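You operate a simulated robot arm through the tools that you are given. There is no shell and no other tool.

You run a simulated robot arm. Do the job below in one go: nothing can be reset, and whatever is moved stays where it is left.

## Task
Test the vanity outlet: fan on, press test, press reset, fan off.
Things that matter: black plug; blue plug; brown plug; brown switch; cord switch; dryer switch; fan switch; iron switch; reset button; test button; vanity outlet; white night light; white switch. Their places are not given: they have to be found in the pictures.

It is judged by the outcome, as a careful person would: the job done as asked, and still so three seconds after it is handed in. It fails if anything else is knocked over, pushed out of place, dropped, spilled or broken.

## Robot
A 7-joint arm with a two-finger parallel gripper, fixed in place. Base frame: the origin is on the floor under the middle of its stand, x ahead of it, y to its left, z up; the work surface is at about z = 0.8. Units: m, degrees, N and s.
With the tool pointing down near the work surface it reaches from about 0.3 to 0.7 m from the base axis. Its first joint turns from -66.0 to 66.0 degrees. Payload 1.57 kg.
The TCP is the grasp point between the finger pads, 0.03 m short of the fingertips. In the tool frame z runs along the fingers and y along their closing line. The gripper opens to 0.11 m. The fingers are 0.024 m wide and 0.012 m thick; the gripper's body (0.048 by 0.112 m) begins 0.078 m behind the TCP.
Orientation is told as [roll, pitch, yaw] about the base's x, y, z axes, in that order, counted from this pose: with the fingers straight down and closing along the base's y, the tool's x points along the base's -x, its y along +y and its z along -z.

## Interface
- The arm moves only by the tool move_arm. Its argument "steps" is one flat list of numbers, 7 for each row, row after row: the shift along the tool's x, y, z in m, then the turn, a rotation vector about the tool's x, y, z in degrees, then the finger opening in m, from 0 to 0.11. In form: [x, y, z, rx, ry, rz, claw, x, y, z, rx, ry, rz, claw, ...]. A call has 1 to 20 rows; each row shifts and turns the commanded pose from where the row before left it, along the tool's axes as they then stand. A row lasts 0.2 s, in which the tool goes at most 0.05 m and 8.6 degrees; a call with a longer step from one row to the next is refused whole, and so is a gripper value outside its range. A pose out of reach is approached as far as the arm can. The call stops where the force on the tool passes 50 N (or 10 N more than at its start, if that is more) or the arm is blocked; 0.2 s more then pass. The fingers move at their own pace (about 0.108 m/s each) and stop on an object; they squeeze with about 36 N. The grip force told is the motor's: it shows also when the fingers shut on nothing. Time passes only in rows, and 0.2 s behind the last, so rows that do not move let the fingers close. The reply holds the time, the measured pose of the TCP, the force on the tool along the base axes, the opening and the grip force, in the units named above and with some noise, with the torque about the TCP (base axes, N m) and any sound that the robot's microphone picked up.
- Cameras (640 x 400 px; columns grow to the right, rows downward): "scene" is fixed at [0.1751, -0.4005, 1.4257]; the picture's right is [0.75, -0.67, 0.00], its down [-0.36, -0.41, -0.84] and it looks along [0.56, 0.63, -0.54] (base axes); focal length 293 px, centre (320, 200). "wrist" rides on the gripper at [0.07, 0.016, -0.141] in the tool frame; the picture's right is [-0.23, 0.97, 0.00], its down [-0.85, -0.20, -0.48] and it looks along [-0.47, -0.11, 0.88] (tool axes); focal length 222 px, centre (320, 200).
- capture(camera): a new picture of that camera. It takes no simulated time.
- point_at(camera, pixels): there is no depth. For up to 12 entries [column, row, z] of the newest picture of that camera ("zoom" is the newest enlarged one), the place [x, y] in the base frame at which the ray of that pixel passes the height z, good to about 0.003 m, but the place of the scene camera against the robot may be out by one fixed shift of up to 0.025 m in any direction. It takes no simulated time.
- inspect(camera, box): a new picture of the part [left, top, right, bottom] of that camera's present view, enlarged. It takes no simulated time.
- job_done(): hands the job in; it is judged then, once.

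Leave the gripper open and the arm clear of the work at the hand-in unless told otherwise.

The tools are called after "Emit:" as name(argument=value, ...) on one line, values as JSON. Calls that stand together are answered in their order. move_arm: Moves the arm, as the interface text tells. Its arguments: {"type":"object","properties":{"steps":{"type":"array","items":{"type":"number"}}},"required":["steps"]} The other tools are called the same way: capture (camera) takes a picture; point_at (camera, pixels) gives the place at which the rays of pixels pass given heights; inspect (camera, box) takes an enlarged picture of a part of a camera's view; job_done () hands the job in.

At the start:

```text
clock: 0.0
position: [0.4648, -0.103, 1.197]
orientation: [-0.1, 0.0, -0.1]
force: [0.0, 0.1, 0.3]
wrist_torque: [0.01, 0.01, -0.02]
gripper_width: 0.11
finger_force: 0.0
```

scene: 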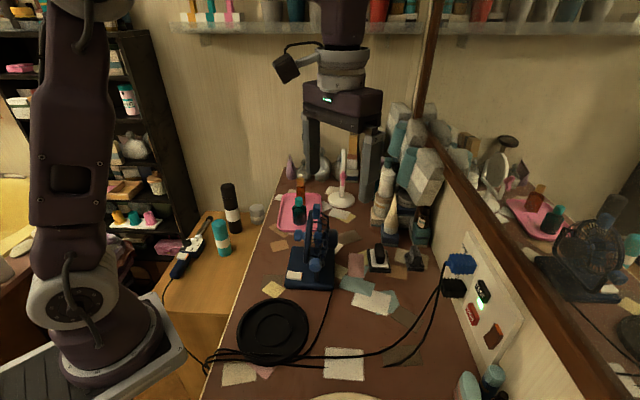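
wrist: 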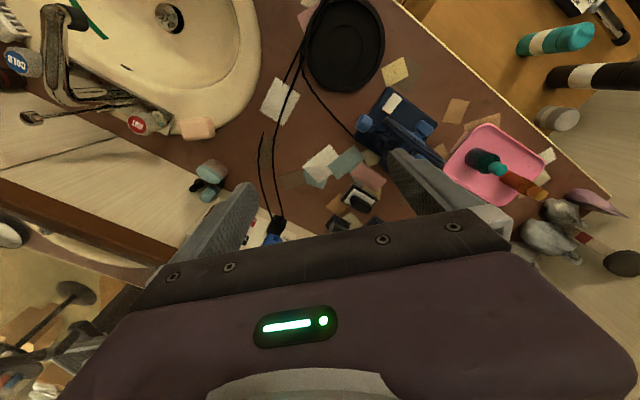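

I see a wall plate near (480, 300) in the scene picture with blue and black plugs and several coloured elements, and a fan near (315, 255). First I'll enlarge both.

Emit:
inspect(camera="scene", box=[430, 230, 550, 380])

Emit:
inspect(camera="scene", box=[260, 190, 440, 310])

Emit:
inspect(camera="scene", box=[150, 170, 310, 290])

```text
2.67 times, centred on (490, 305) of scene
```

zoom: 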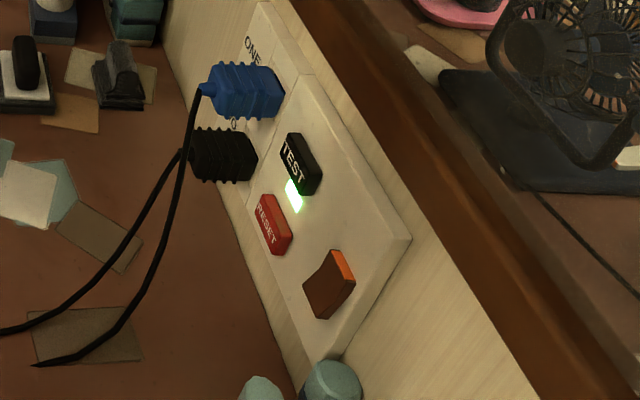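

```text
3.33 times, centred on (350, 250) of scene
```

zoom: 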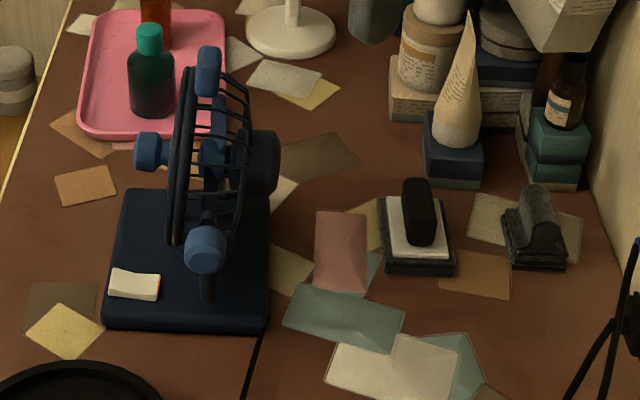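

```text
3.33 times, centred on (230, 230) of scene
```

zoom: 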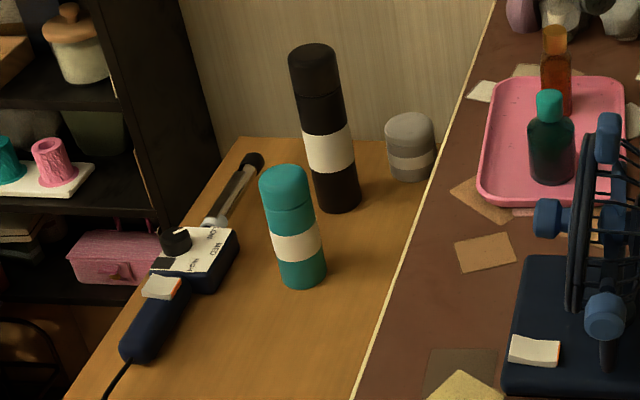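

The fan has a small white rocker on its base (scene about 294, 276). The plate has a black TEST, a red RESET, a lit green lamp and a brown rocker. Now I'll enlarge the wrist view and the cords.

Emit:
inspect(camera="wrist", box=[330, 60, 480, 240])

Emit:
inspect(camera="wrist", box=[180, 120, 320, 260])

Emit:
inspect(camera="scene", box=[190, 280, 440, 400])

Emit:
inspect(camera="scene", box=[280, 260, 310, 290])

```text
2.22 times, centred on (405, 150) of wrist
```

zoom: 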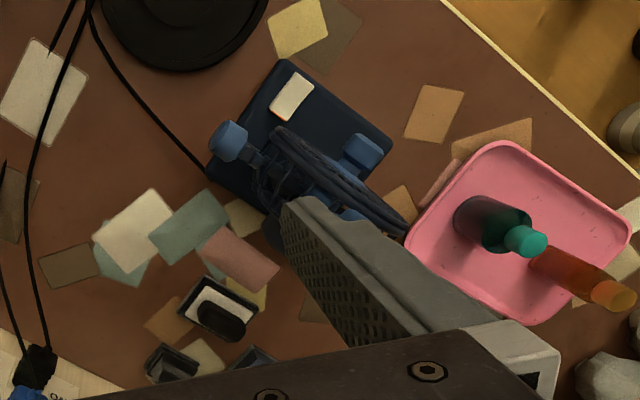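

```text
2.86 times, centred on (250, 190) of wrist
```

zoom: 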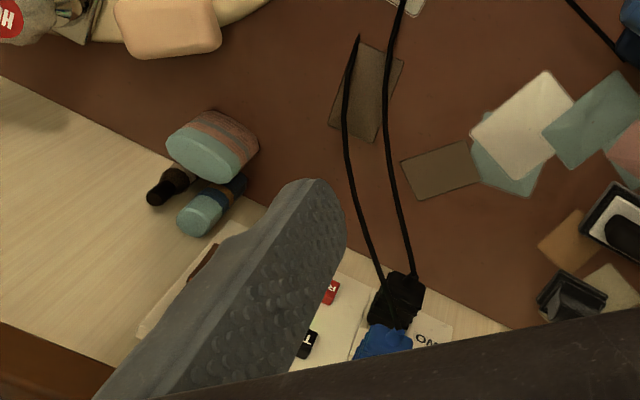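

```text
2.56 times, centred on (315, 340) of scene
```

zoom: 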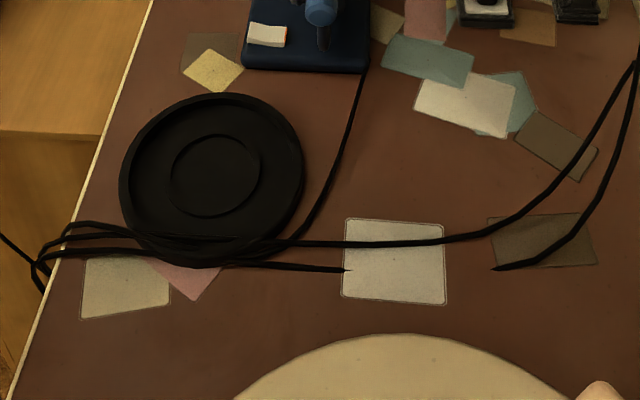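

```text
13.33 times, centred on (295, 275) of scene
```

zoom: 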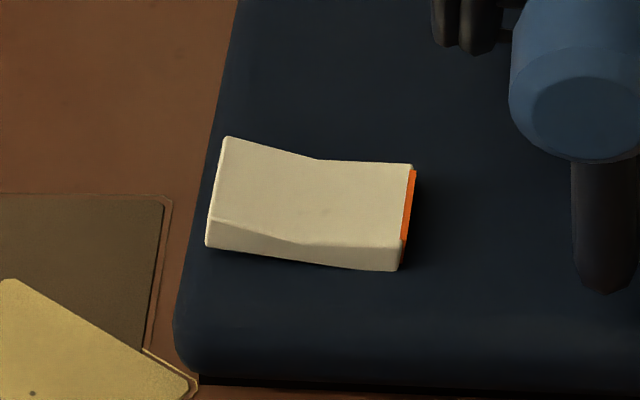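

The rocker on the fan looks tilted, with an orange mark at its right end, so I'll need a nearer view. Next I'll get table-level coordinates from both cameras to work out the geometry and the shift of the scene camera.

Emit:
capture(camera="wrist")

Emit:
point_at(camera="wrist", pixels=[[430, 13, 0.8], [590, 180, 0.8], [175, 188, 0.8], [320, 260, 0.8], [392, 102, 0.83], [398, 98, 0.83], [373, 88, 0.82], [431, 124, 0.82], [345, 136, 0.82], [272, 228, 0.9], [346, 40, 0.8]])

Emit:
capture(camera="scene")

Emit:
point_at(camera="scene", pixels=[[294, 276, 0.83], [286, 286, 0.8], [330, 289, 0.8], [273, 329, 0.8], [378, 268, 0.8], [280, 190, 0.8], [200, 395, 0.8], [480, 375, 0.8], [418, 270, 0.8]])

```text
taken
```

wrist: 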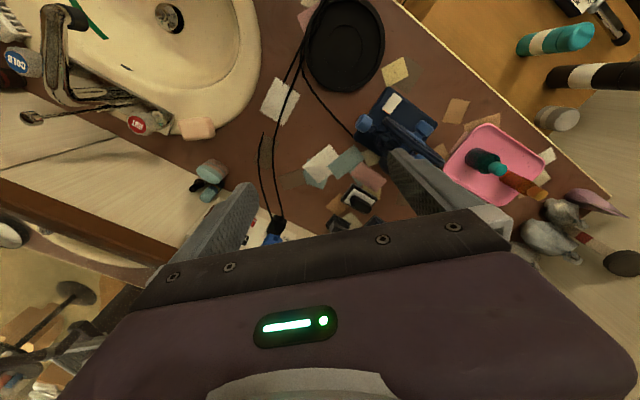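

```text
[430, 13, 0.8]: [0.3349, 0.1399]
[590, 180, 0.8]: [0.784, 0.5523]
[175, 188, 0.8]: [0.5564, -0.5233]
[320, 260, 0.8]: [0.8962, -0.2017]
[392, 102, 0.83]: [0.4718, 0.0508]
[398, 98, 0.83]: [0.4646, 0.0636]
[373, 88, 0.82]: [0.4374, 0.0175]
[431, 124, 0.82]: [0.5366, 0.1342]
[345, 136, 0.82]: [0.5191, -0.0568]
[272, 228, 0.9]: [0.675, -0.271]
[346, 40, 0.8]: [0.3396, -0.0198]
```

```text
taken
```

scene: 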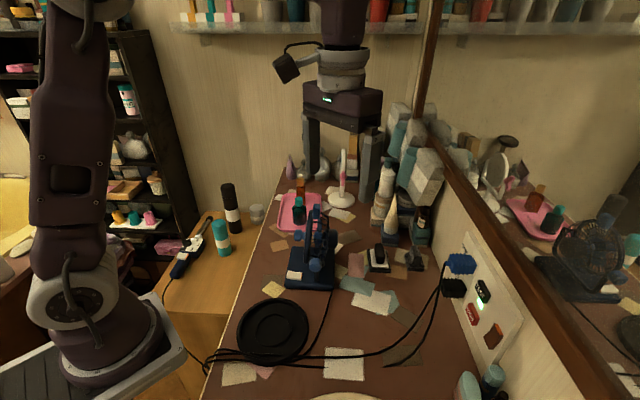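

```text
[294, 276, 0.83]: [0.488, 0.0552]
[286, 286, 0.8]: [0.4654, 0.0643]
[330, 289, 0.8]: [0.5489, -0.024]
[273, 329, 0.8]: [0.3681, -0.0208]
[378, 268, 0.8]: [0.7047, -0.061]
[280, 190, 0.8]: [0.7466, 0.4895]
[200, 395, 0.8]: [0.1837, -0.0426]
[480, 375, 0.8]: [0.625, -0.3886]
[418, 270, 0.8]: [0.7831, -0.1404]
```

From the wrist camera, the counter edge and the wall both run at about 43° in the base frame. The wall lies toward +x/-y and the fan switch is near (0.47, 0.05). Next I'll move the open gripper to about (0.41, 0.06, 1.08), well clear, to look closely at the fan switch.

Emit:
move_arm(steps=[0.011, 0.033, 0.024, 0, 0, 0, 0.11, 0.011, 0.033, 0.024, 0, 0, 0, 0.11, 0.011, 0.033, 0.024, 0, 0, 0, 0.11, 0.011, 0.033, 0.024, 0, 0, 0, 0.11, 0.011, 0.033, 0.024, 0, 0, 0, 0.11, 0, 0, 0, 0, 0, 0, 0.11])

Emit:
capture(camera="wrist")

Emit:
capture(camera="scene")

```text
clock: 1.4
position: [0.4114, 0.0617, 1.0773]
orientation: [0.0, 0.0, -0.1]
force: [0.8, -0.8, 0.3]
wrist_torque: [-0.04, 0.01, 0.0]
gripper_width: 0.1099
finger_force: 0.0
```

```text
taken
```

wrist: 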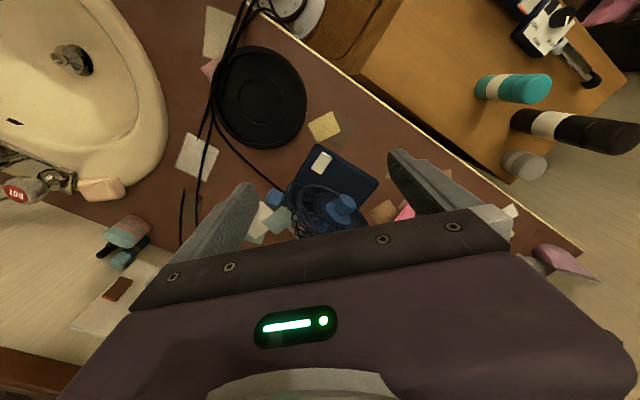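

```text
taken
```

scene: 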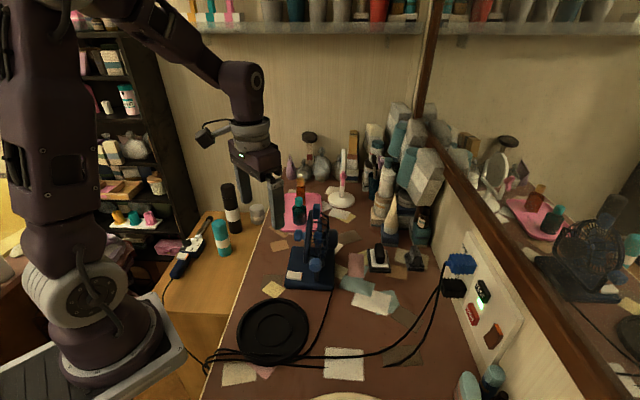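

There's no sound in the reply, so the fan is probably off. Now I'll enlarge the switch at wrist (322, 162) and the wall plate, which this view may now show better.

Emit:
inspect(camera="wrist", box=[290, 135, 350, 185])

Emit:
point_at(camera="wrist", pixels=[[321, 162, 0.83], [321, 145, 0.82], [380, 181, 0.82], [289, 208, 0.82], [260, 97, 0.8], [118, 288, 0.87]])

Emit:
inspect(camera="scene", box=[240, 130, 440, 300])

```text
8.00 times, centred on (320, 160) of wrist
```

zoom: 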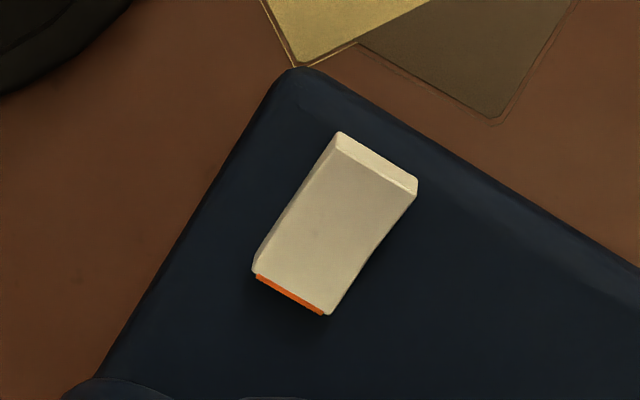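

```text
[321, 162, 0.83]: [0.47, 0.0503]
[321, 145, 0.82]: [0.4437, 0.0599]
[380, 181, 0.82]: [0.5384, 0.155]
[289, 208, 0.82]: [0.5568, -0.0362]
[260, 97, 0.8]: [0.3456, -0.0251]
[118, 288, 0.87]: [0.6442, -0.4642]
```

```text
2.35 times, centred on (340, 215) of scene
```

zoom: 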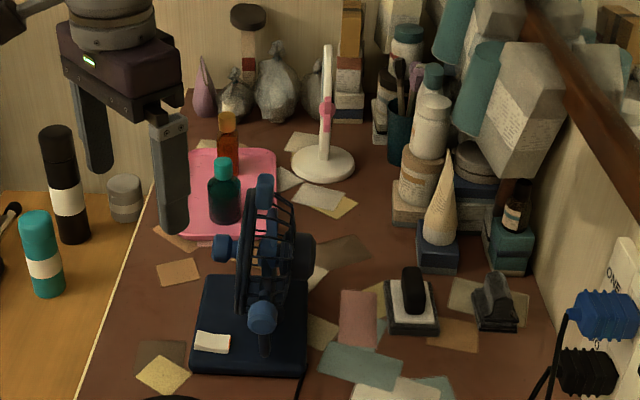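

The fan switch measures about (0.470, 0.050). Its long axis points across the counter toward the wall. I'll check the fan's height from the scene picture, then turn the wrist 43° to see the rocker from the side.

Emit:
point_at(camera="scene", pixels=[[318, 207, 0.9], [318, 207, 0.95], [318, 207, 1.0], [318, 207, 1.05]])

Emit:
move_arm(steps=[0, 0, 0, 0, 0, -8.6, 0.11, 0, 0, 0, 0, 0, -8.6, 0.11, 0, 0, 0, 0, 0, -8.6, 0.11, 0, 0, 0, 0, 0, -8.6, 0.11, 0, 0, 0, 0, 0, -8.6, 0.11, 0, 0, 0, 0, 0, 0, 0.11])

Emit:
capture(camera="wrist")

```text
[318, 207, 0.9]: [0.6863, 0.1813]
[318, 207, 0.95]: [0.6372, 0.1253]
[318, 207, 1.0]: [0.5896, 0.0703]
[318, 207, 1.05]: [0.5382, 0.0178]
```

```text
clock: 2.8
position: [0.4112, 0.0614, 1.0772]
orientation: [0.0, 0.1, 43.1]
force: [-0.6, 0.4, -0.1]
wrist_torque: [0.02, -0.02, 0.01]
gripper_width: 0.1101
finger_force: 0.1
```

```text
taken
```

wrist: 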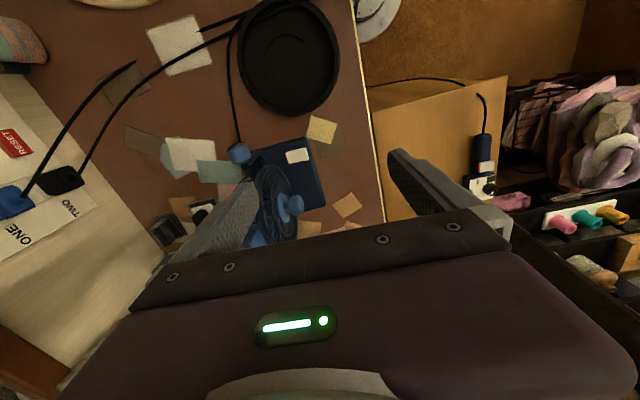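

The fan's top is at about z = 1.02, so it is tall and I must stay clear of it. Next I'll lower the camera toward the switch from the side, to TCP about (0.408, -0.008, 0.98).

Emit:
move_arm(steps=[0.0167, -0.0163, 0.0323, 0, 0, 0, 0.11, 0.0167, -0.0163, 0.0323, 0, 0, 0, 0.11, 0.0167, -0.0163, 0.0323, 0, 0, 0, 0.11, 0, 0, 0, 0, 0, 0, 0.11])

Emit:
capture(camera="wrist")

Emit:
inspect(camera="wrist", box=[280, 120, 380, 190])

```text
clock: 3.8
position: [0.4076, -0.0087, 0.981]
orientation: [-0.1, 0.0, 43.0]
force: [0.1, 0.4, 1.3]
wrist_torque: [0.01, 0.01, 0.0]
gripper_width: 0.1101
finger_force: 0.0
```

```text
taken
```

wrist: 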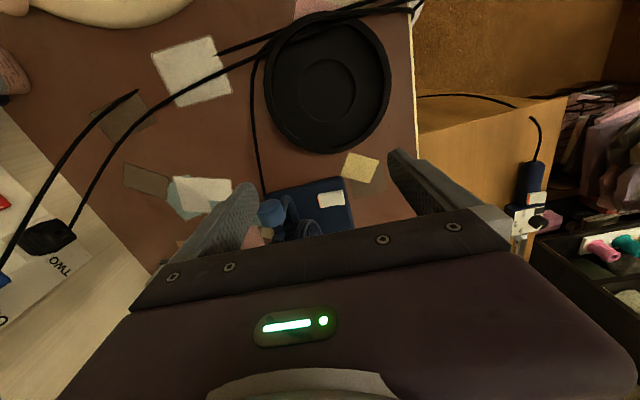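

```text
5.71 times, centred on (330, 155) of wrist
```

zoom: 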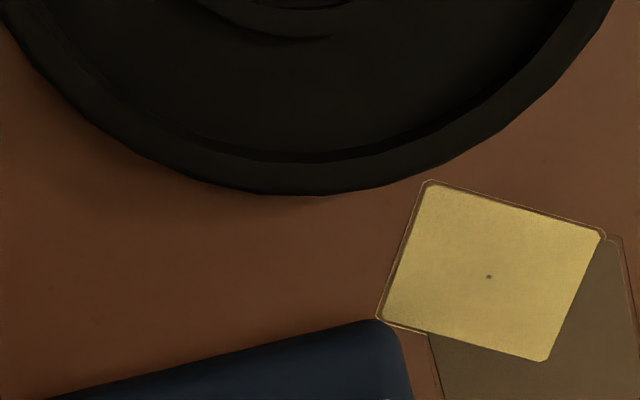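

The switch is now at wrist (331, 198). I'll enlarge there.

Emit:
inspect(camera="wrist", box=[300, 175, 360, 220])

Emit:
point_at(camera="wrist", pixels=[[331, 198, 0.83], [346, 178, 0.82], [355, 237, 0.82], [264, 190, 0.82]])

```text
8.89 times, centred on (330, 198) of wrist
```

zoom: 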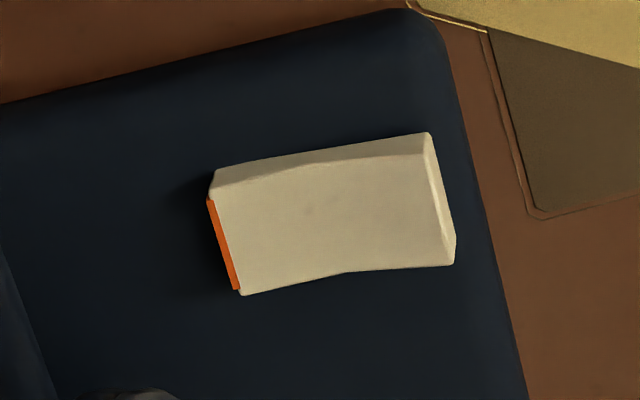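

```text
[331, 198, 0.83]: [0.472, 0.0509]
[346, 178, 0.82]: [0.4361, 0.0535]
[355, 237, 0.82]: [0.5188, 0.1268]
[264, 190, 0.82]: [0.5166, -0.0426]
```

Now the profile is clear. The half toward the counter edge (away from the orange mark) is raised, and the orange half lies level, meaning pressed in. I'll read positions of both ends and the fan's parts from this enlarged view, and check the scene view for blade motion.

Emit:
point_at(camera="zoom", pixels=[[440, 200, 0.836], [226, 245, 0.828], [335, 218, 0.828], [405, 10, 0.815], [0, 103, 0.815]])

Emit:
inspect(camera="wrist", box=[240, 160, 370, 250])

Emit:
inspect(camera="scene", box=[540, 200, 640, 300])

Emit:
inspect(camera="scene", box=[270, 195, 360, 300])

```text
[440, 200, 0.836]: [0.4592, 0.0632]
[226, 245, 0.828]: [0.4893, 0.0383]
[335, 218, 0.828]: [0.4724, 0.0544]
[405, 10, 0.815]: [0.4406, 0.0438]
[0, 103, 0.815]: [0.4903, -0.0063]
```

```text
4.44 times, centred on (305, 205) of wrist
```

zoom: 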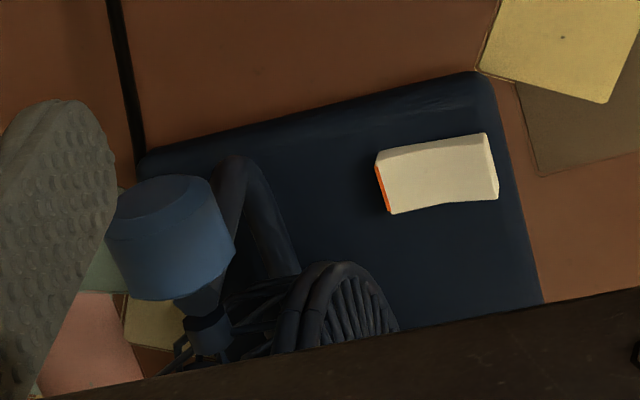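

```text
4.00 times, centred on (590, 250) of scene
```

zoom: 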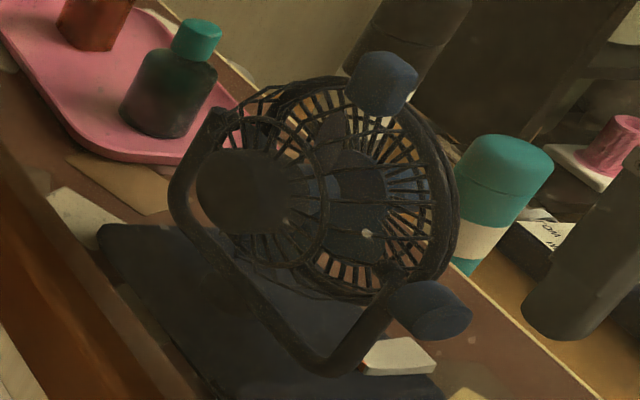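

```text
3.81 times, centred on (315, 248) of scene
```

zoom: 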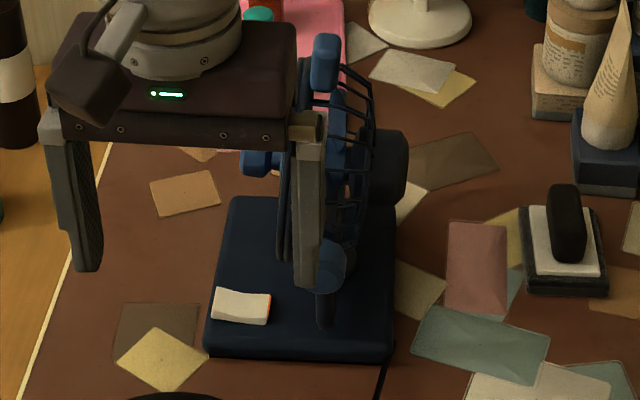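

The blades look the same as before and there's no sound, so the fan is off. I'll press the raised end with the wall-side finger of the fully open gripper, so the gripper's body stays on the counter-edge side, clear of the cage. The moves are 0.07 m away from the fan, then 0.088 m along the counter, then a lean of 12°.

Emit:
move_arm(steps=[0, 0.035, 0, 0, 0, 0, 0.11, 0, 0.035, 0, 0, 0, 0, 0.11, -0.044, 0, 0, 0, 0, 0, 0.11, -0.044, 0, 0, 0, 0, 0, 0.11, 0, 0, 0, 0, -6, 0, 0.11, 0, 0, 0, 0, -6, 0, 0.11, 0, 0, 0, 0, 0, 0, 0.11])

Emit:
capture(camera="wrist")

Emit:
inspect(camera="scene", box=[240, 170, 390, 310])

```text
clock: 5.4
position: [0.4235, 0.1037, 0.9809]
orientation: [0.0, -12.0, 43.0]
force: [-0.4, -0.1, 0.3]
wrist_torque: [0.01, 0.02, -0.01]
gripper_width: 0.1101
finger_force: 0.1
```

```text
taken
```

wrist: 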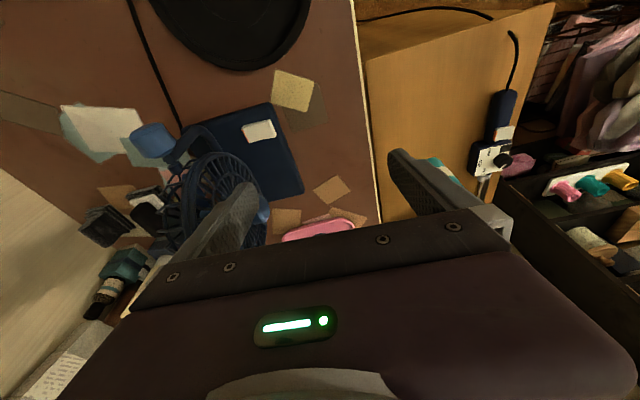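

```text
2.86 times, centred on (315, 240) of scene
```

zoom: 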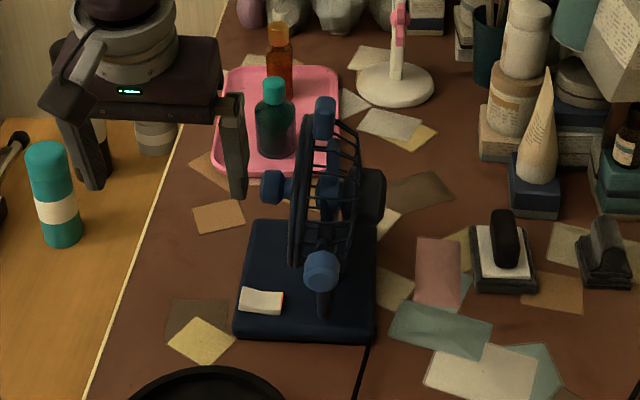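

The switch shows at wrist (258, 130). I'll confirm its place from this pose before lowering.

Emit:
point_at(camera="wrist", pixels=[[258, 130, 0.83], [272, 129, 0.835], [244, 132, 0.828], [270, 103, 0.815], [263, 215, 0.91], [152, 140, 0.91]])

Emit:
inspect(camera="wrist", box=[180, 100, 320, 240])

```text
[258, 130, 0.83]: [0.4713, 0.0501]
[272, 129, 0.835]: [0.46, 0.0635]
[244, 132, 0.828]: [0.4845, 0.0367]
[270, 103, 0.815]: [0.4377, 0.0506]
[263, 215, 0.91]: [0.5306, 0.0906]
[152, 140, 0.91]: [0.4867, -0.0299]
```

```text
2.86 times, centred on (250, 170) of wrist
```

zoom: 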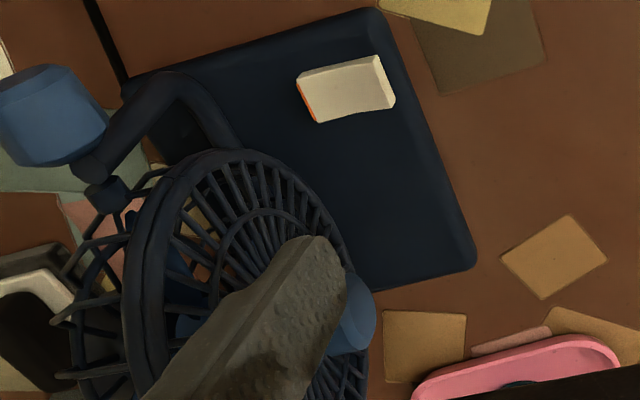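

All views agree on the centre (0.471, 0.050), with the raised end's edge near (0.460, 0.0635). I'll lower by 0.10 m to about 13 mm above the rocker.

Emit:
move_arm(steps=[0.00693, -0.0004, 0.0326, 0, 0, 0, 0.11, 0.00693, -0.0004, 0.0326, 0, 0, 0, 0.11, 0.00693, -0.0004, 0.0326, 0, 0, 0, 0.11, 0, 0, 0, 0, 0, 0, 0.11])

Emit:
inspect(camera="wrist", box=[190, 130, 310, 230])

Emit:
inspect(camera="scene", box=[265, 220, 355, 300])

```text
clock: 6.4
position: [0.4239, 0.1017, 0.8797]
orientation: [0.0, -12.0, 43.1]
force: [0.7, -0.6, -0.3]
wrist_torque: [-0.01, 0.02, -0.03]
gripper_width: 0.11
finger_force: 0.0
```

```text
4.00 times, centred on (250, 180) of wrist
```

zoom: 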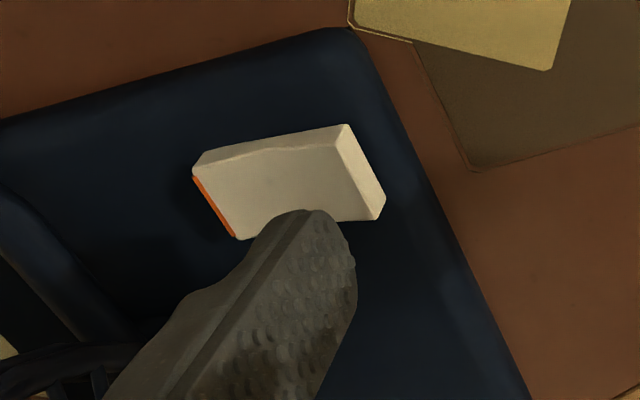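

```text
5.00 times, centred on (310, 260) of scene
```

zoom: 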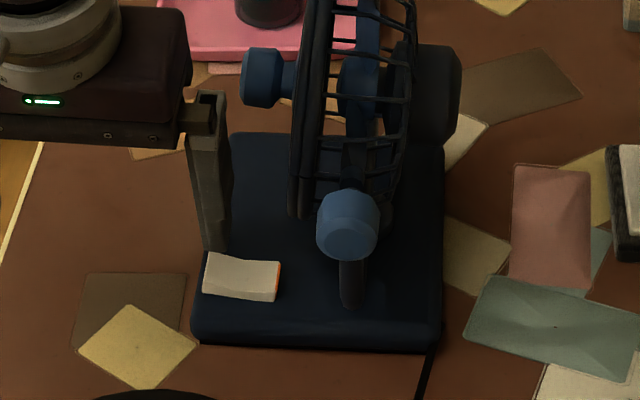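

The fingertip hangs just over the raised half. I'll lower 12 mm slowly and read the force.

Emit:
move_arm(steps=[0.00083, 0, 0.00391, 0, 0, 0, 0.11, 0.00083, 0, 0.00391, 0, 0, 0, 0.11, 0.00083, 0, 0.00391, 0, 0, 0, 0.11])

Emit:
inspect(camera="wrist", box=[190, 130, 310, 230])

Emit:
inspect(camera="scene", box=[265, 220, 355, 300])

```text
clock: 7.2
position: [0.4253, 0.102, 0.868]
orientation: [0.1, -12.0, 43.0]
force: [-0.3, 0.3, -0.4]
wrist_torque: [0.03, 0.0, 0.02]
gripper_width: 0.11
finger_force: 0.2
```

```text
4.00 times, centred on (250, 180) of wrist
```

zoom: 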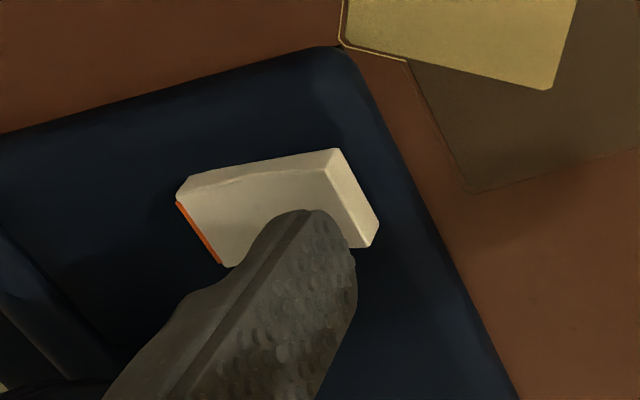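

```text
5.00 times, centred on (310, 260) of scene
```

zoom: 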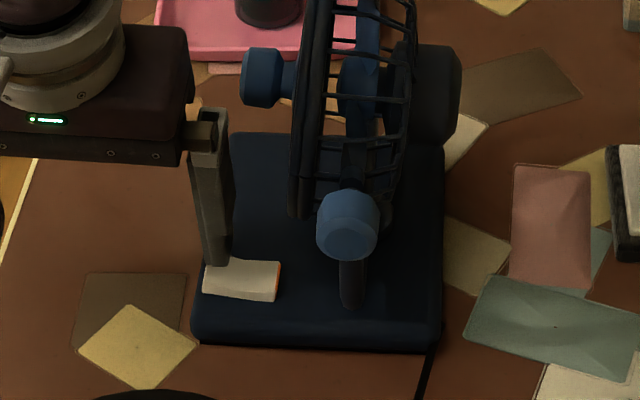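

No force yet, so the tip is just above the rocker. I'll continue down 6 mm.

Emit:
move_arm(steps=[0.00062, 0, 0.00293, 0, 0, 0, 0.11, 0.00062, 0, 0.00293, 0, 0, 0, 0.11])

Emit:
inspect(camera="wrist", box=[190, 130, 310, 230])

Emit:
inspect(camera="scene", box=[265, 220, 355, 300])

```text
clock: 7.8
position: [0.4242, 0.1023, 0.8621]
orientation: [0.0, -11.9, 43.0]
force: [-1.1, -0.7, 2.4]
wrist_torque: [-0.12, -0.09, -0.03]
gripper_width: 0.1096
finger_force: 0.1
```

```text
4.00 times, centred on (250, 180) of wrist
```

zoom: 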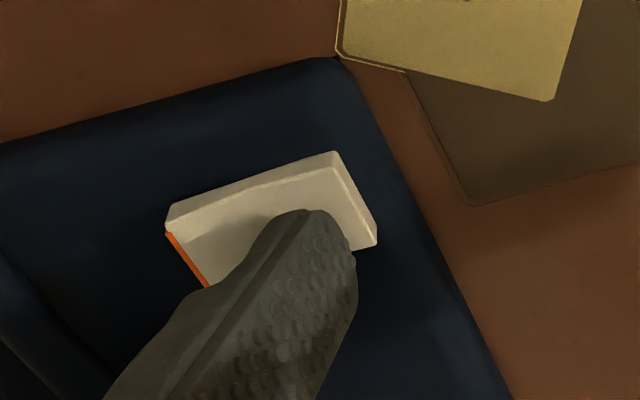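

```text
5.00 times, centred on (310, 260) of scene
```

zoom: 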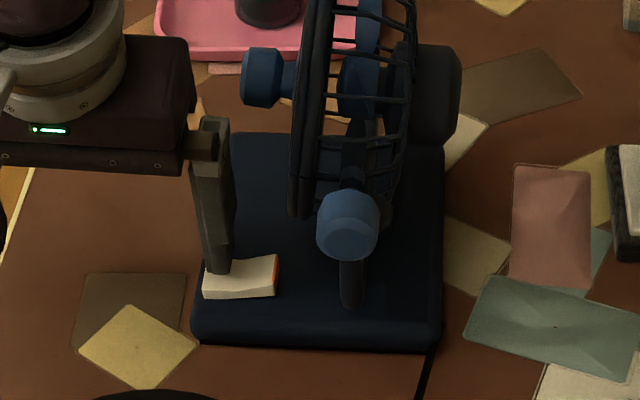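

Contact: 2.4 N, and the rocker is tilting. I'll press 4 mm more.

Emit:
move_arm(steps=[0.00042, 0, 0.00196, 0, 0, 0, 0.11, 0.00042, 0, 0.00196, 0, 0, 0, 0.11])

Emit:
inspect(camera="scene", box=[265, 220, 355, 300])

```text
clock: 8.3
position: [0.4266, 0.1023, 0.8626]
orientation: [-0.2, -12.3, 43.0]
force: [-7.6, -2.4, 26.2]
wrist_torque: [-1.34, -0.83, -0.48]
gripper_width: 0.107
finger_force: 0.1
stopped in row 2: the force on the tool passed its limit at 58 N (the readings are from after the stop); the commanded pose is now the measured one
```

```text
5.00 times, centred on (310, 260) of scene
```

zoom: 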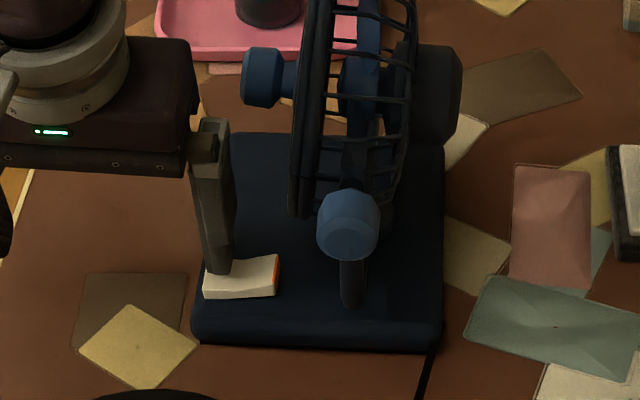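

That reached the end of travel (58 N peak). I'll back off straight up 30 mm and look at the rocker and the fan.

Emit:
move_arm(steps=[-0.00208, 0, -0.0098, 0, 0, 0, 0.11, -0.00208, 0, -0.0098, 0, 0, 0, 0.11, -0.00208, 0, -0.0098, 0, 0, 0, 0.11, 0, 0, 0, 0, 0, 0, 0.11])

Emit:
inspect(camera="wrist", box=[160, 100, 310, 240])

Emit:
inspect(camera="scene", box=[265, 190, 355, 300])

Emit:
inspect(camera="scene", box=[540, 200, 640, 300])

```text
clock: 9.3
position: [0.4263, 0.1012, 0.8914]
orientation: [-0.2, -12.3, 43.0]
force: [-0.2, -0.1, 0.1]
wrist_torque: [-0.01, -0.03, 0.0]
gripper_width: 0.1097
finger_force: 0.0
```

```text
2.86 times, centred on (235, 170) of wrist
```

zoom: 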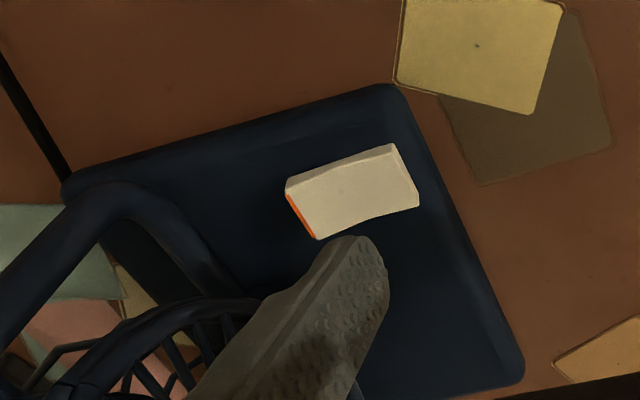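

```text
3.64 times, centred on (310, 245) of scene
```

zoom: 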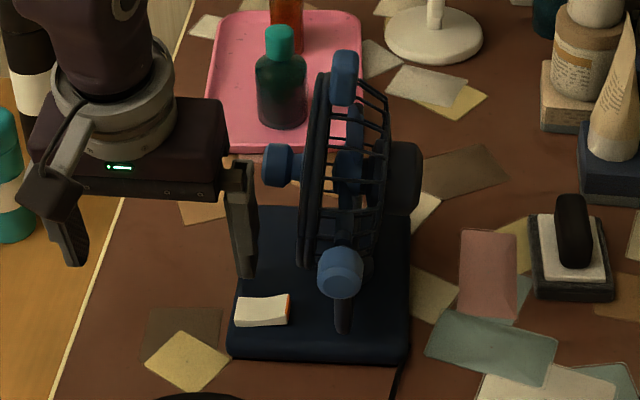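

```text
4.00 times, centred on (590, 250) of scene
```

zoom: 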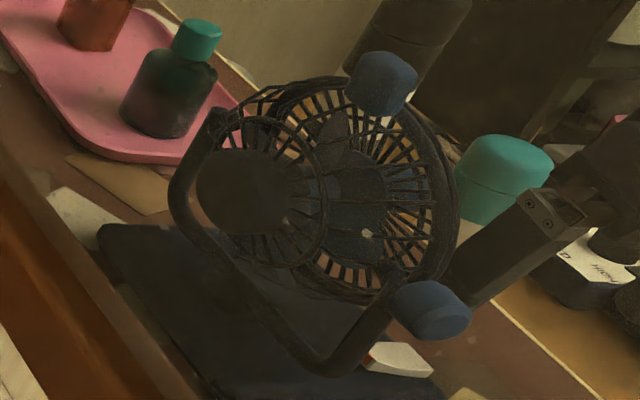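

The rocker has flipped: the orange end is now raised. I'll wait a moment, listen, and compare the blades in two pictures.

Emit:
inspect(camera="scene", box=[570, 210, 620, 280])

Emit:
inspect(camera="scene", box=[285, 255, 325, 285])

Emit:
move_arm(steps=[0, 0, 0, 0, 0, 0, 0.11, 0, 0, 0, 0, 0, 0, 0.11, 0, 0, 0, 0, 0, 0, 0.11, 0, 0, 0, 0, 0, 0, 0.11])

Emit:
inspect(camera="scene", box=[570, 210, 620, 280])

Emit:
inspect(camera="scene", box=[430, 230, 550, 380])

```text
5.71 times, centred on (595, 245) of scene
```

zoom: 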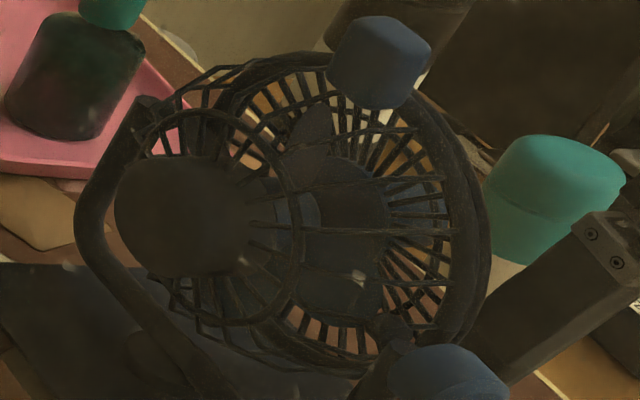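

```text
13.33 times, centred on (305, 270) of scene
```

zoom: 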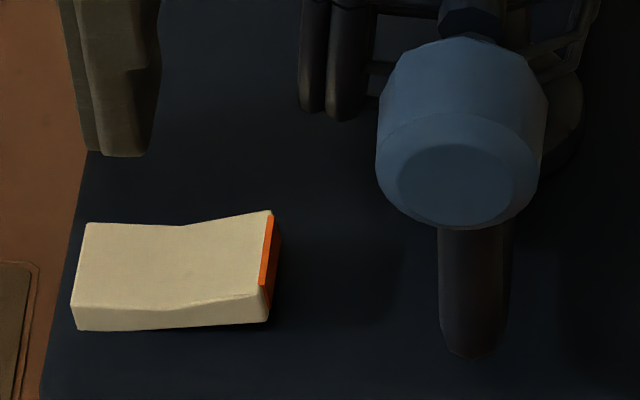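

```text
clock: 10.3
position: [0.4269, 0.1021, 0.8924]
orientation: [-0.2, -12.3, 42.9]
force: [1.1, -0.5, -0.4]
wrist_torque: [-0.03, 0.01, 0.0]
gripper_width: 0.11
finger_force: 0.1
```

```text
5.71 times, centred on (595, 245) of scene
```

zoom: 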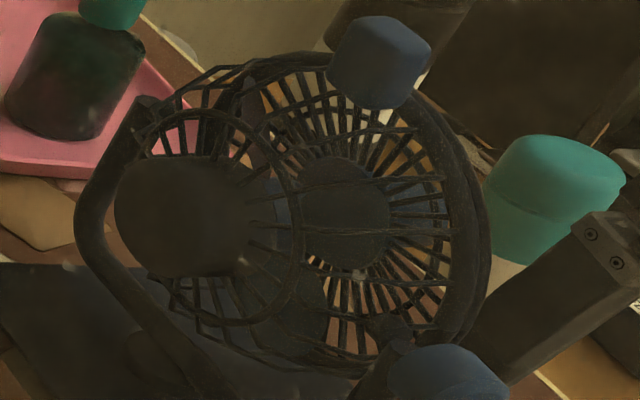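

```text
2.67 times, centred on (490, 305) of scene
```

zoom: 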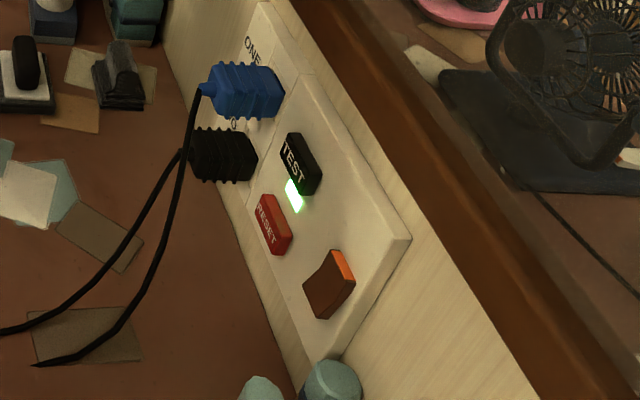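

The blades turned between the two pictures and the lamp is green, so the fan is on. Next is the wall plate. I'll rise straight up to z about 1.13, remove the lean, and turn the wrist to face the wall, closing the fingers on the way.

Emit:
move_arm(steps=[-0.00998, 0, -0.0469, 0, 0, 0, 0.11, -0.00998, 0, -0.0469, 0, 0, 0, 0.11, -0.00998, 0, -0.0469, 0, 0, 0, 0.11, -0.00998, 0, -0.0469, 0, 0, 0, 0.11, -0.00998, 0, -0.0469, 0, 0, 0, 0.11, 0, 0, 0, 0, 6.15, 0, 0.11, 0, 0, 0, 0, 6.15, 0, 0.11, 0, 0, 0, 0, 0, 8.05, 0.08, 0, 0, 0, 0, 0, 8.05, 0.04, 0, 0, 0, 0, 0, 8.05, 0, 0, 0, 0, 0, 0, 8.05, 0, 0, 0, 0, 0, 0, 8.05, 0, 0, 0, 0, 0, 0, 8.05, 0, 0, 0, 0, 0, 0, 8.05, 0, 0, 0, 0, 0, 0, 8.05, 0, 0, 0, 0, 0, 0, 8.05, 0, 0, 0, 0, 0, 0, 8.05, 0, 0, 0, 0, 0, 0, 8.05, 0, 0, 0, 0, 0, 0, 0, 0])

Emit:
capture(camera="wrist")

Emit:
capture(camera="scene")

```text
clock: 14.3
position: [0.4261, 0.1017, 1.13]
orientation: [-0.1, -0.1, -45.8]
force: [0.1, 0.0, 0.3]
wrist_torque: [0.03, -0.02, -0.01]
gripper_width: 0.0
finger_force: 20.8
```

```text
taken
```

wrist: 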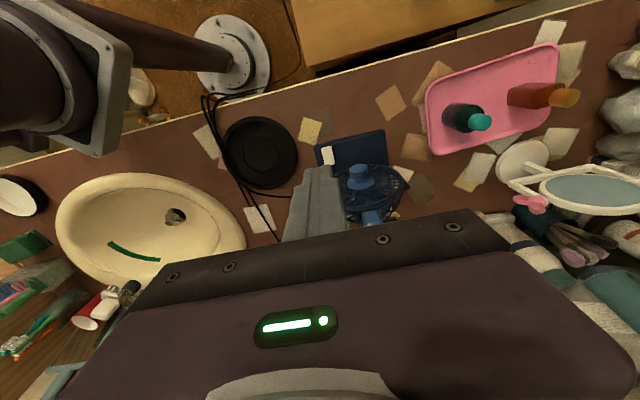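

```text
taken
```

scene: 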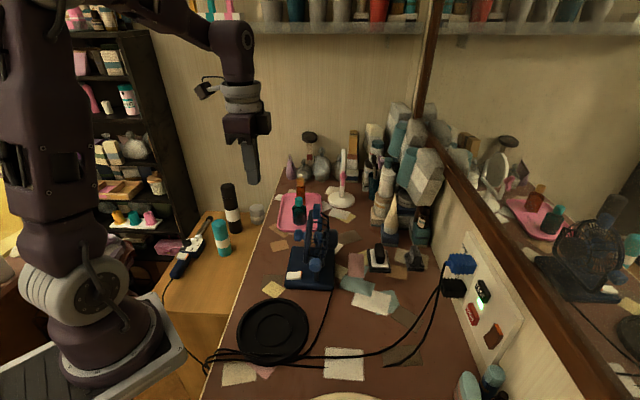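

The wrist faces the wall now with the fingers closed. I'll shift to about (0.50, -0.10, 1.13), clear of the fan, and tilt the tool 45° toward the wall to view the plate.

Emit:
move_arm(steps=[-0.0393, -0.01754, 0, 0, 0, 0, 0, -0.0393, -0.01754, 0, 0, 0, 0, 0, -0.0393, -0.01754, 0, 0, 0, 0, 0, -0.0393, -0.01754, 0, 0, 0, 0, 0, -0.0393, -0.01754, 0, 0, 0, 0, 0, 0, 0, 0, 0, -7.5, 0, 0, 0, 0, 0, 0, -7.5, 0, 0, 0, 0, 0, 0, -7.5, 0, 0, 0, 0, 0, 0, -7.5, 0, 0, 0, 0, 0, 0, -7.5, 0, 0, 0, 0, 0, 0, -7.5, 0, 0, 0, 0, 0, 0, 0, 0, 0])

Emit:
capture(camera="wrist")

Emit:
capture(camera="scene")

```text
clock: 16.9
position: [0.5002, -0.1008, 1.1315]
orientation: [0.0, -45.1, -45.6]
force: [-0.5, 0.2, -0.1]
wrist_torque: [-0.01, 0.0, 0.0]
gripper_width: 0.0002
finger_force: 21.4
```

```text
taken
```

wrist: 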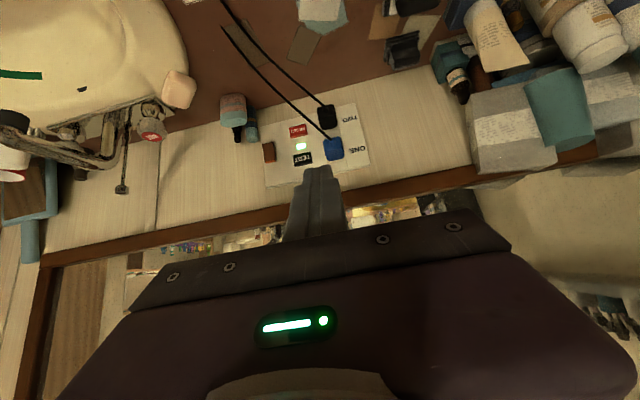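

```text
taken
```

scene: 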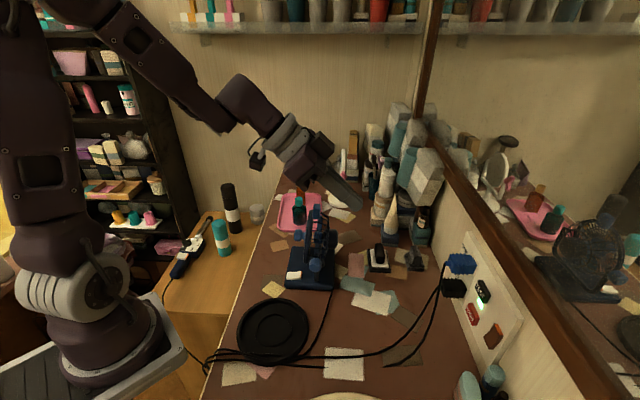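

The plate is visible from the wrist, upside down, around (310, 145). I'll enlarge it.

Emit:
inspect(camera="wrist", box=[250, 90, 380, 190])

Emit:
point_at(camera="wrist", pixels=[[160, 140, 0.8], [420, 95, 0.8], [303, 158, 0.9], [303, 158, 0.95], [299, 130, 0.85], [299, 130, 0.9], [332, 148, 0.95], [268, 152, 0.9]])

```text
4.00 times, centred on (315, 140) of wrist
```

zoom: 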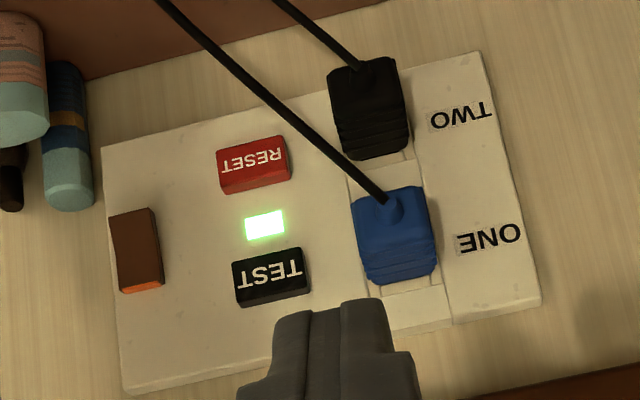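

```text
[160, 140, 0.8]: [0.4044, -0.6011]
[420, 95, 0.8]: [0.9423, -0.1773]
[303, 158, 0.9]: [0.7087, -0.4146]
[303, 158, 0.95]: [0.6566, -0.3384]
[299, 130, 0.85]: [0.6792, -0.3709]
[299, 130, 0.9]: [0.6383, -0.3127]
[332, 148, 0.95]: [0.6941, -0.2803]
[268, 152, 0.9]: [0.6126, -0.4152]
```

I can read the layout (upside down): sockets ONE/TWO to the right in the picture, TEST and RESET in the middle with the lamp between them, brown rocker at the left. Now I'll read rays for the wall's foot line and each button at two heights.

Emit:
point_at(camera="zoom", pixels=[[100, 80, 0.8], [360, 6, 0.8], [272, 277, 0.95], [272, 277, 0.9], [253, 162, 0.9], [253, 162, 0.85], [137, 250, 0.9], [395, 235, 0.9], [370, 110, 0.9], [135, 390, 0.95], [105, 150, 0.85], [480, 52, 0.85]])

```text
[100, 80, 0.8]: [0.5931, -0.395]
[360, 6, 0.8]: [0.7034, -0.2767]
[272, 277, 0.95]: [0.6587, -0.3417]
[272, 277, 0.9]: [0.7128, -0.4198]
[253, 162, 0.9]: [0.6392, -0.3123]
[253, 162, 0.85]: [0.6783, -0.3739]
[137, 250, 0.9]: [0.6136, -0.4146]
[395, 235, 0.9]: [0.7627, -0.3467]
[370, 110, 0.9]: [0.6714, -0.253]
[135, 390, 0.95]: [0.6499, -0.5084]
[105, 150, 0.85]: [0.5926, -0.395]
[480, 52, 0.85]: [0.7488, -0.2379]
```

The wall foot line lies at n ≈ 0.696, where n is the distance along the 45° direction toward the wall. I estimate TEST at (u 0.230, z 0.967) and RESET at (u 0.231, z 0.899), with the plugs at u ≈ 0.296. That leaves about 29 mm between TEST and the blue plug. I'll move nearer, keeping back from the wall, for a second view.

Emit:
move_arm(steps=[-0.00758, -0.01014, 0.0392, 0, 0, 0, 0, -0.00758, -0.01014, 0.0392, 0, 0, 0, 0, -0.00758, -0.01014, 0.0392, 0, 0, 0, 0, -0.00758, -0.01014, 0.0392, 0, 0, 0, 0, -0.00758, -0.01014, 0.0392, 0, 0, 0, 0, 0, 0, 0, 0, 0, 0, 0])

Emit:
capture(camera="wrist")

Emit:
inspect(camera="scene", box=[380, 170, 560, 380])

```text
clock: 18.3
position: [0.5806, -0.2549, 1.0202]
orientation: [-0.1, -45.1, -45.6]
force: [-0.5, 0.2, 0.9]
wrist_torque: [-0.02, -0.01, 0.02]
gripper_width: 0.0
finger_force: 22.1
```

```text
taken
```

wrist: 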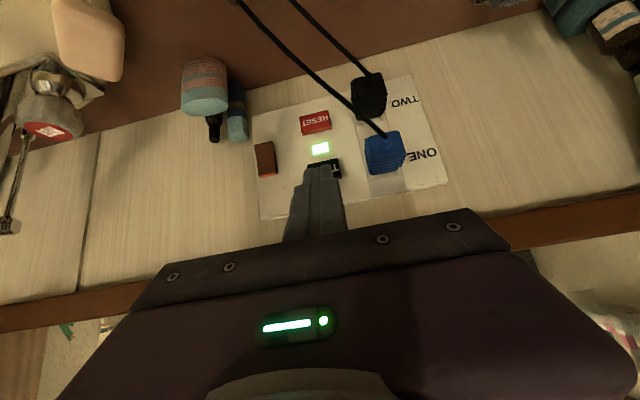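

```text
1.90 times, centred on (470, 275) of scene
```

zoom: 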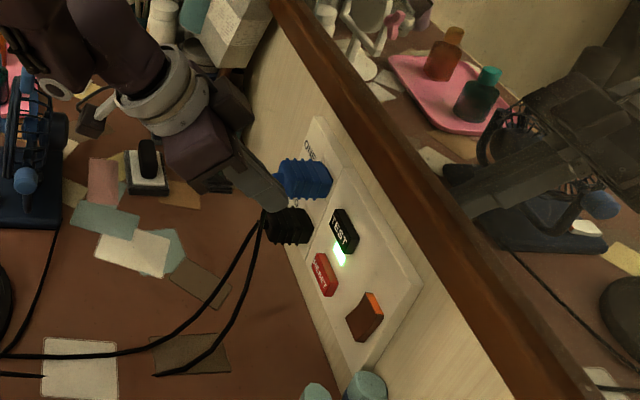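

I'll enlarge this view and take the rays again.

Emit:
inspect(camera="wrist", box=[240, 60, 460, 220])

Emit:
point_at(camera="wrist", pixels=[[315, 122, 0.9], [315, 122, 0.85], [320, 149, 0.9], [320, 149, 0.95], [340, 166, 0.95], [265, 158, 0.9], [383, 152, 0.95], [370, 98, 0.9]])

```text
2.50 times, centred on (350, 140) of wrist
```

zoom: 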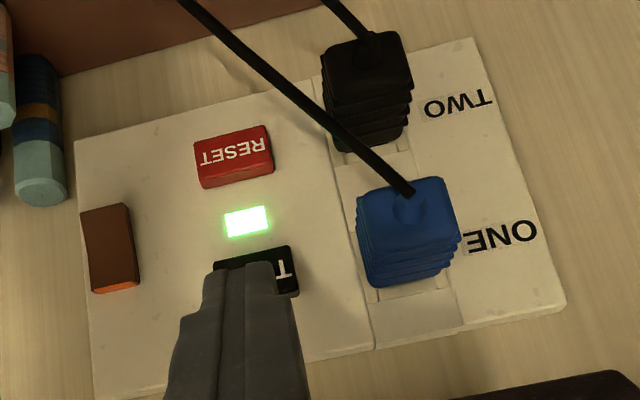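

```text
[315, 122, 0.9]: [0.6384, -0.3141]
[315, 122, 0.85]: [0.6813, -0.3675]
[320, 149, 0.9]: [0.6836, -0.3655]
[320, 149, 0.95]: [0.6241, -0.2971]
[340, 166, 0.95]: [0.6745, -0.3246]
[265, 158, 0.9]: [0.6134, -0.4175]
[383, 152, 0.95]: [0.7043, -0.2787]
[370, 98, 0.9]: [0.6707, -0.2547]
```

All the readings put the button faces at about n = 0.682, with TEST at z ≈ 0.964 and u ≈ 0.229. I'll bring the closed fingertips to about 2 cm in front of TEST.

Emit:
move_arm(steps=[0.0013, -0.0005, 0.0295, 0, 0, 0, 0, 0.0013, -0.0005, 0.0295, 0, 0, 0, 0, 0, 0, 0, 0, 0, 0, 0])

Emit:
inspect(camera="wrist", box=[240, 60, 460, 220])

Emit:
inspect(camera="scene", box=[430, 230, 530, 350])

```text
clock: 19.1
position: [0.6058, -0.2835, 0.9774]
orientation: [0.0, -45.1, -45.6]
force: [0.6, -0.6, -0.1]
wrist_torque: [-0.03, -0.01, -0.02]
gripper_width: 0.0002
finger_force: 20.9
```

```text
2.50 times, centred on (350, 140) of wrist
```

zoom: 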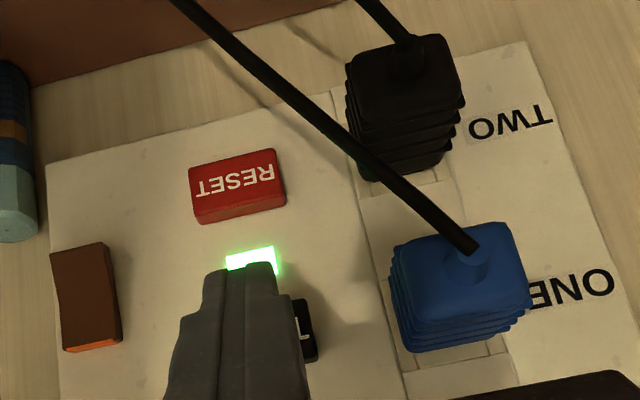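

```text
3.33 times, centred on (480, 290) of scene
```

zoom: 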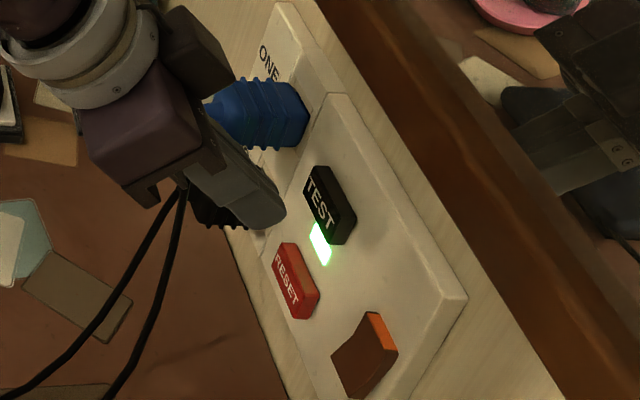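

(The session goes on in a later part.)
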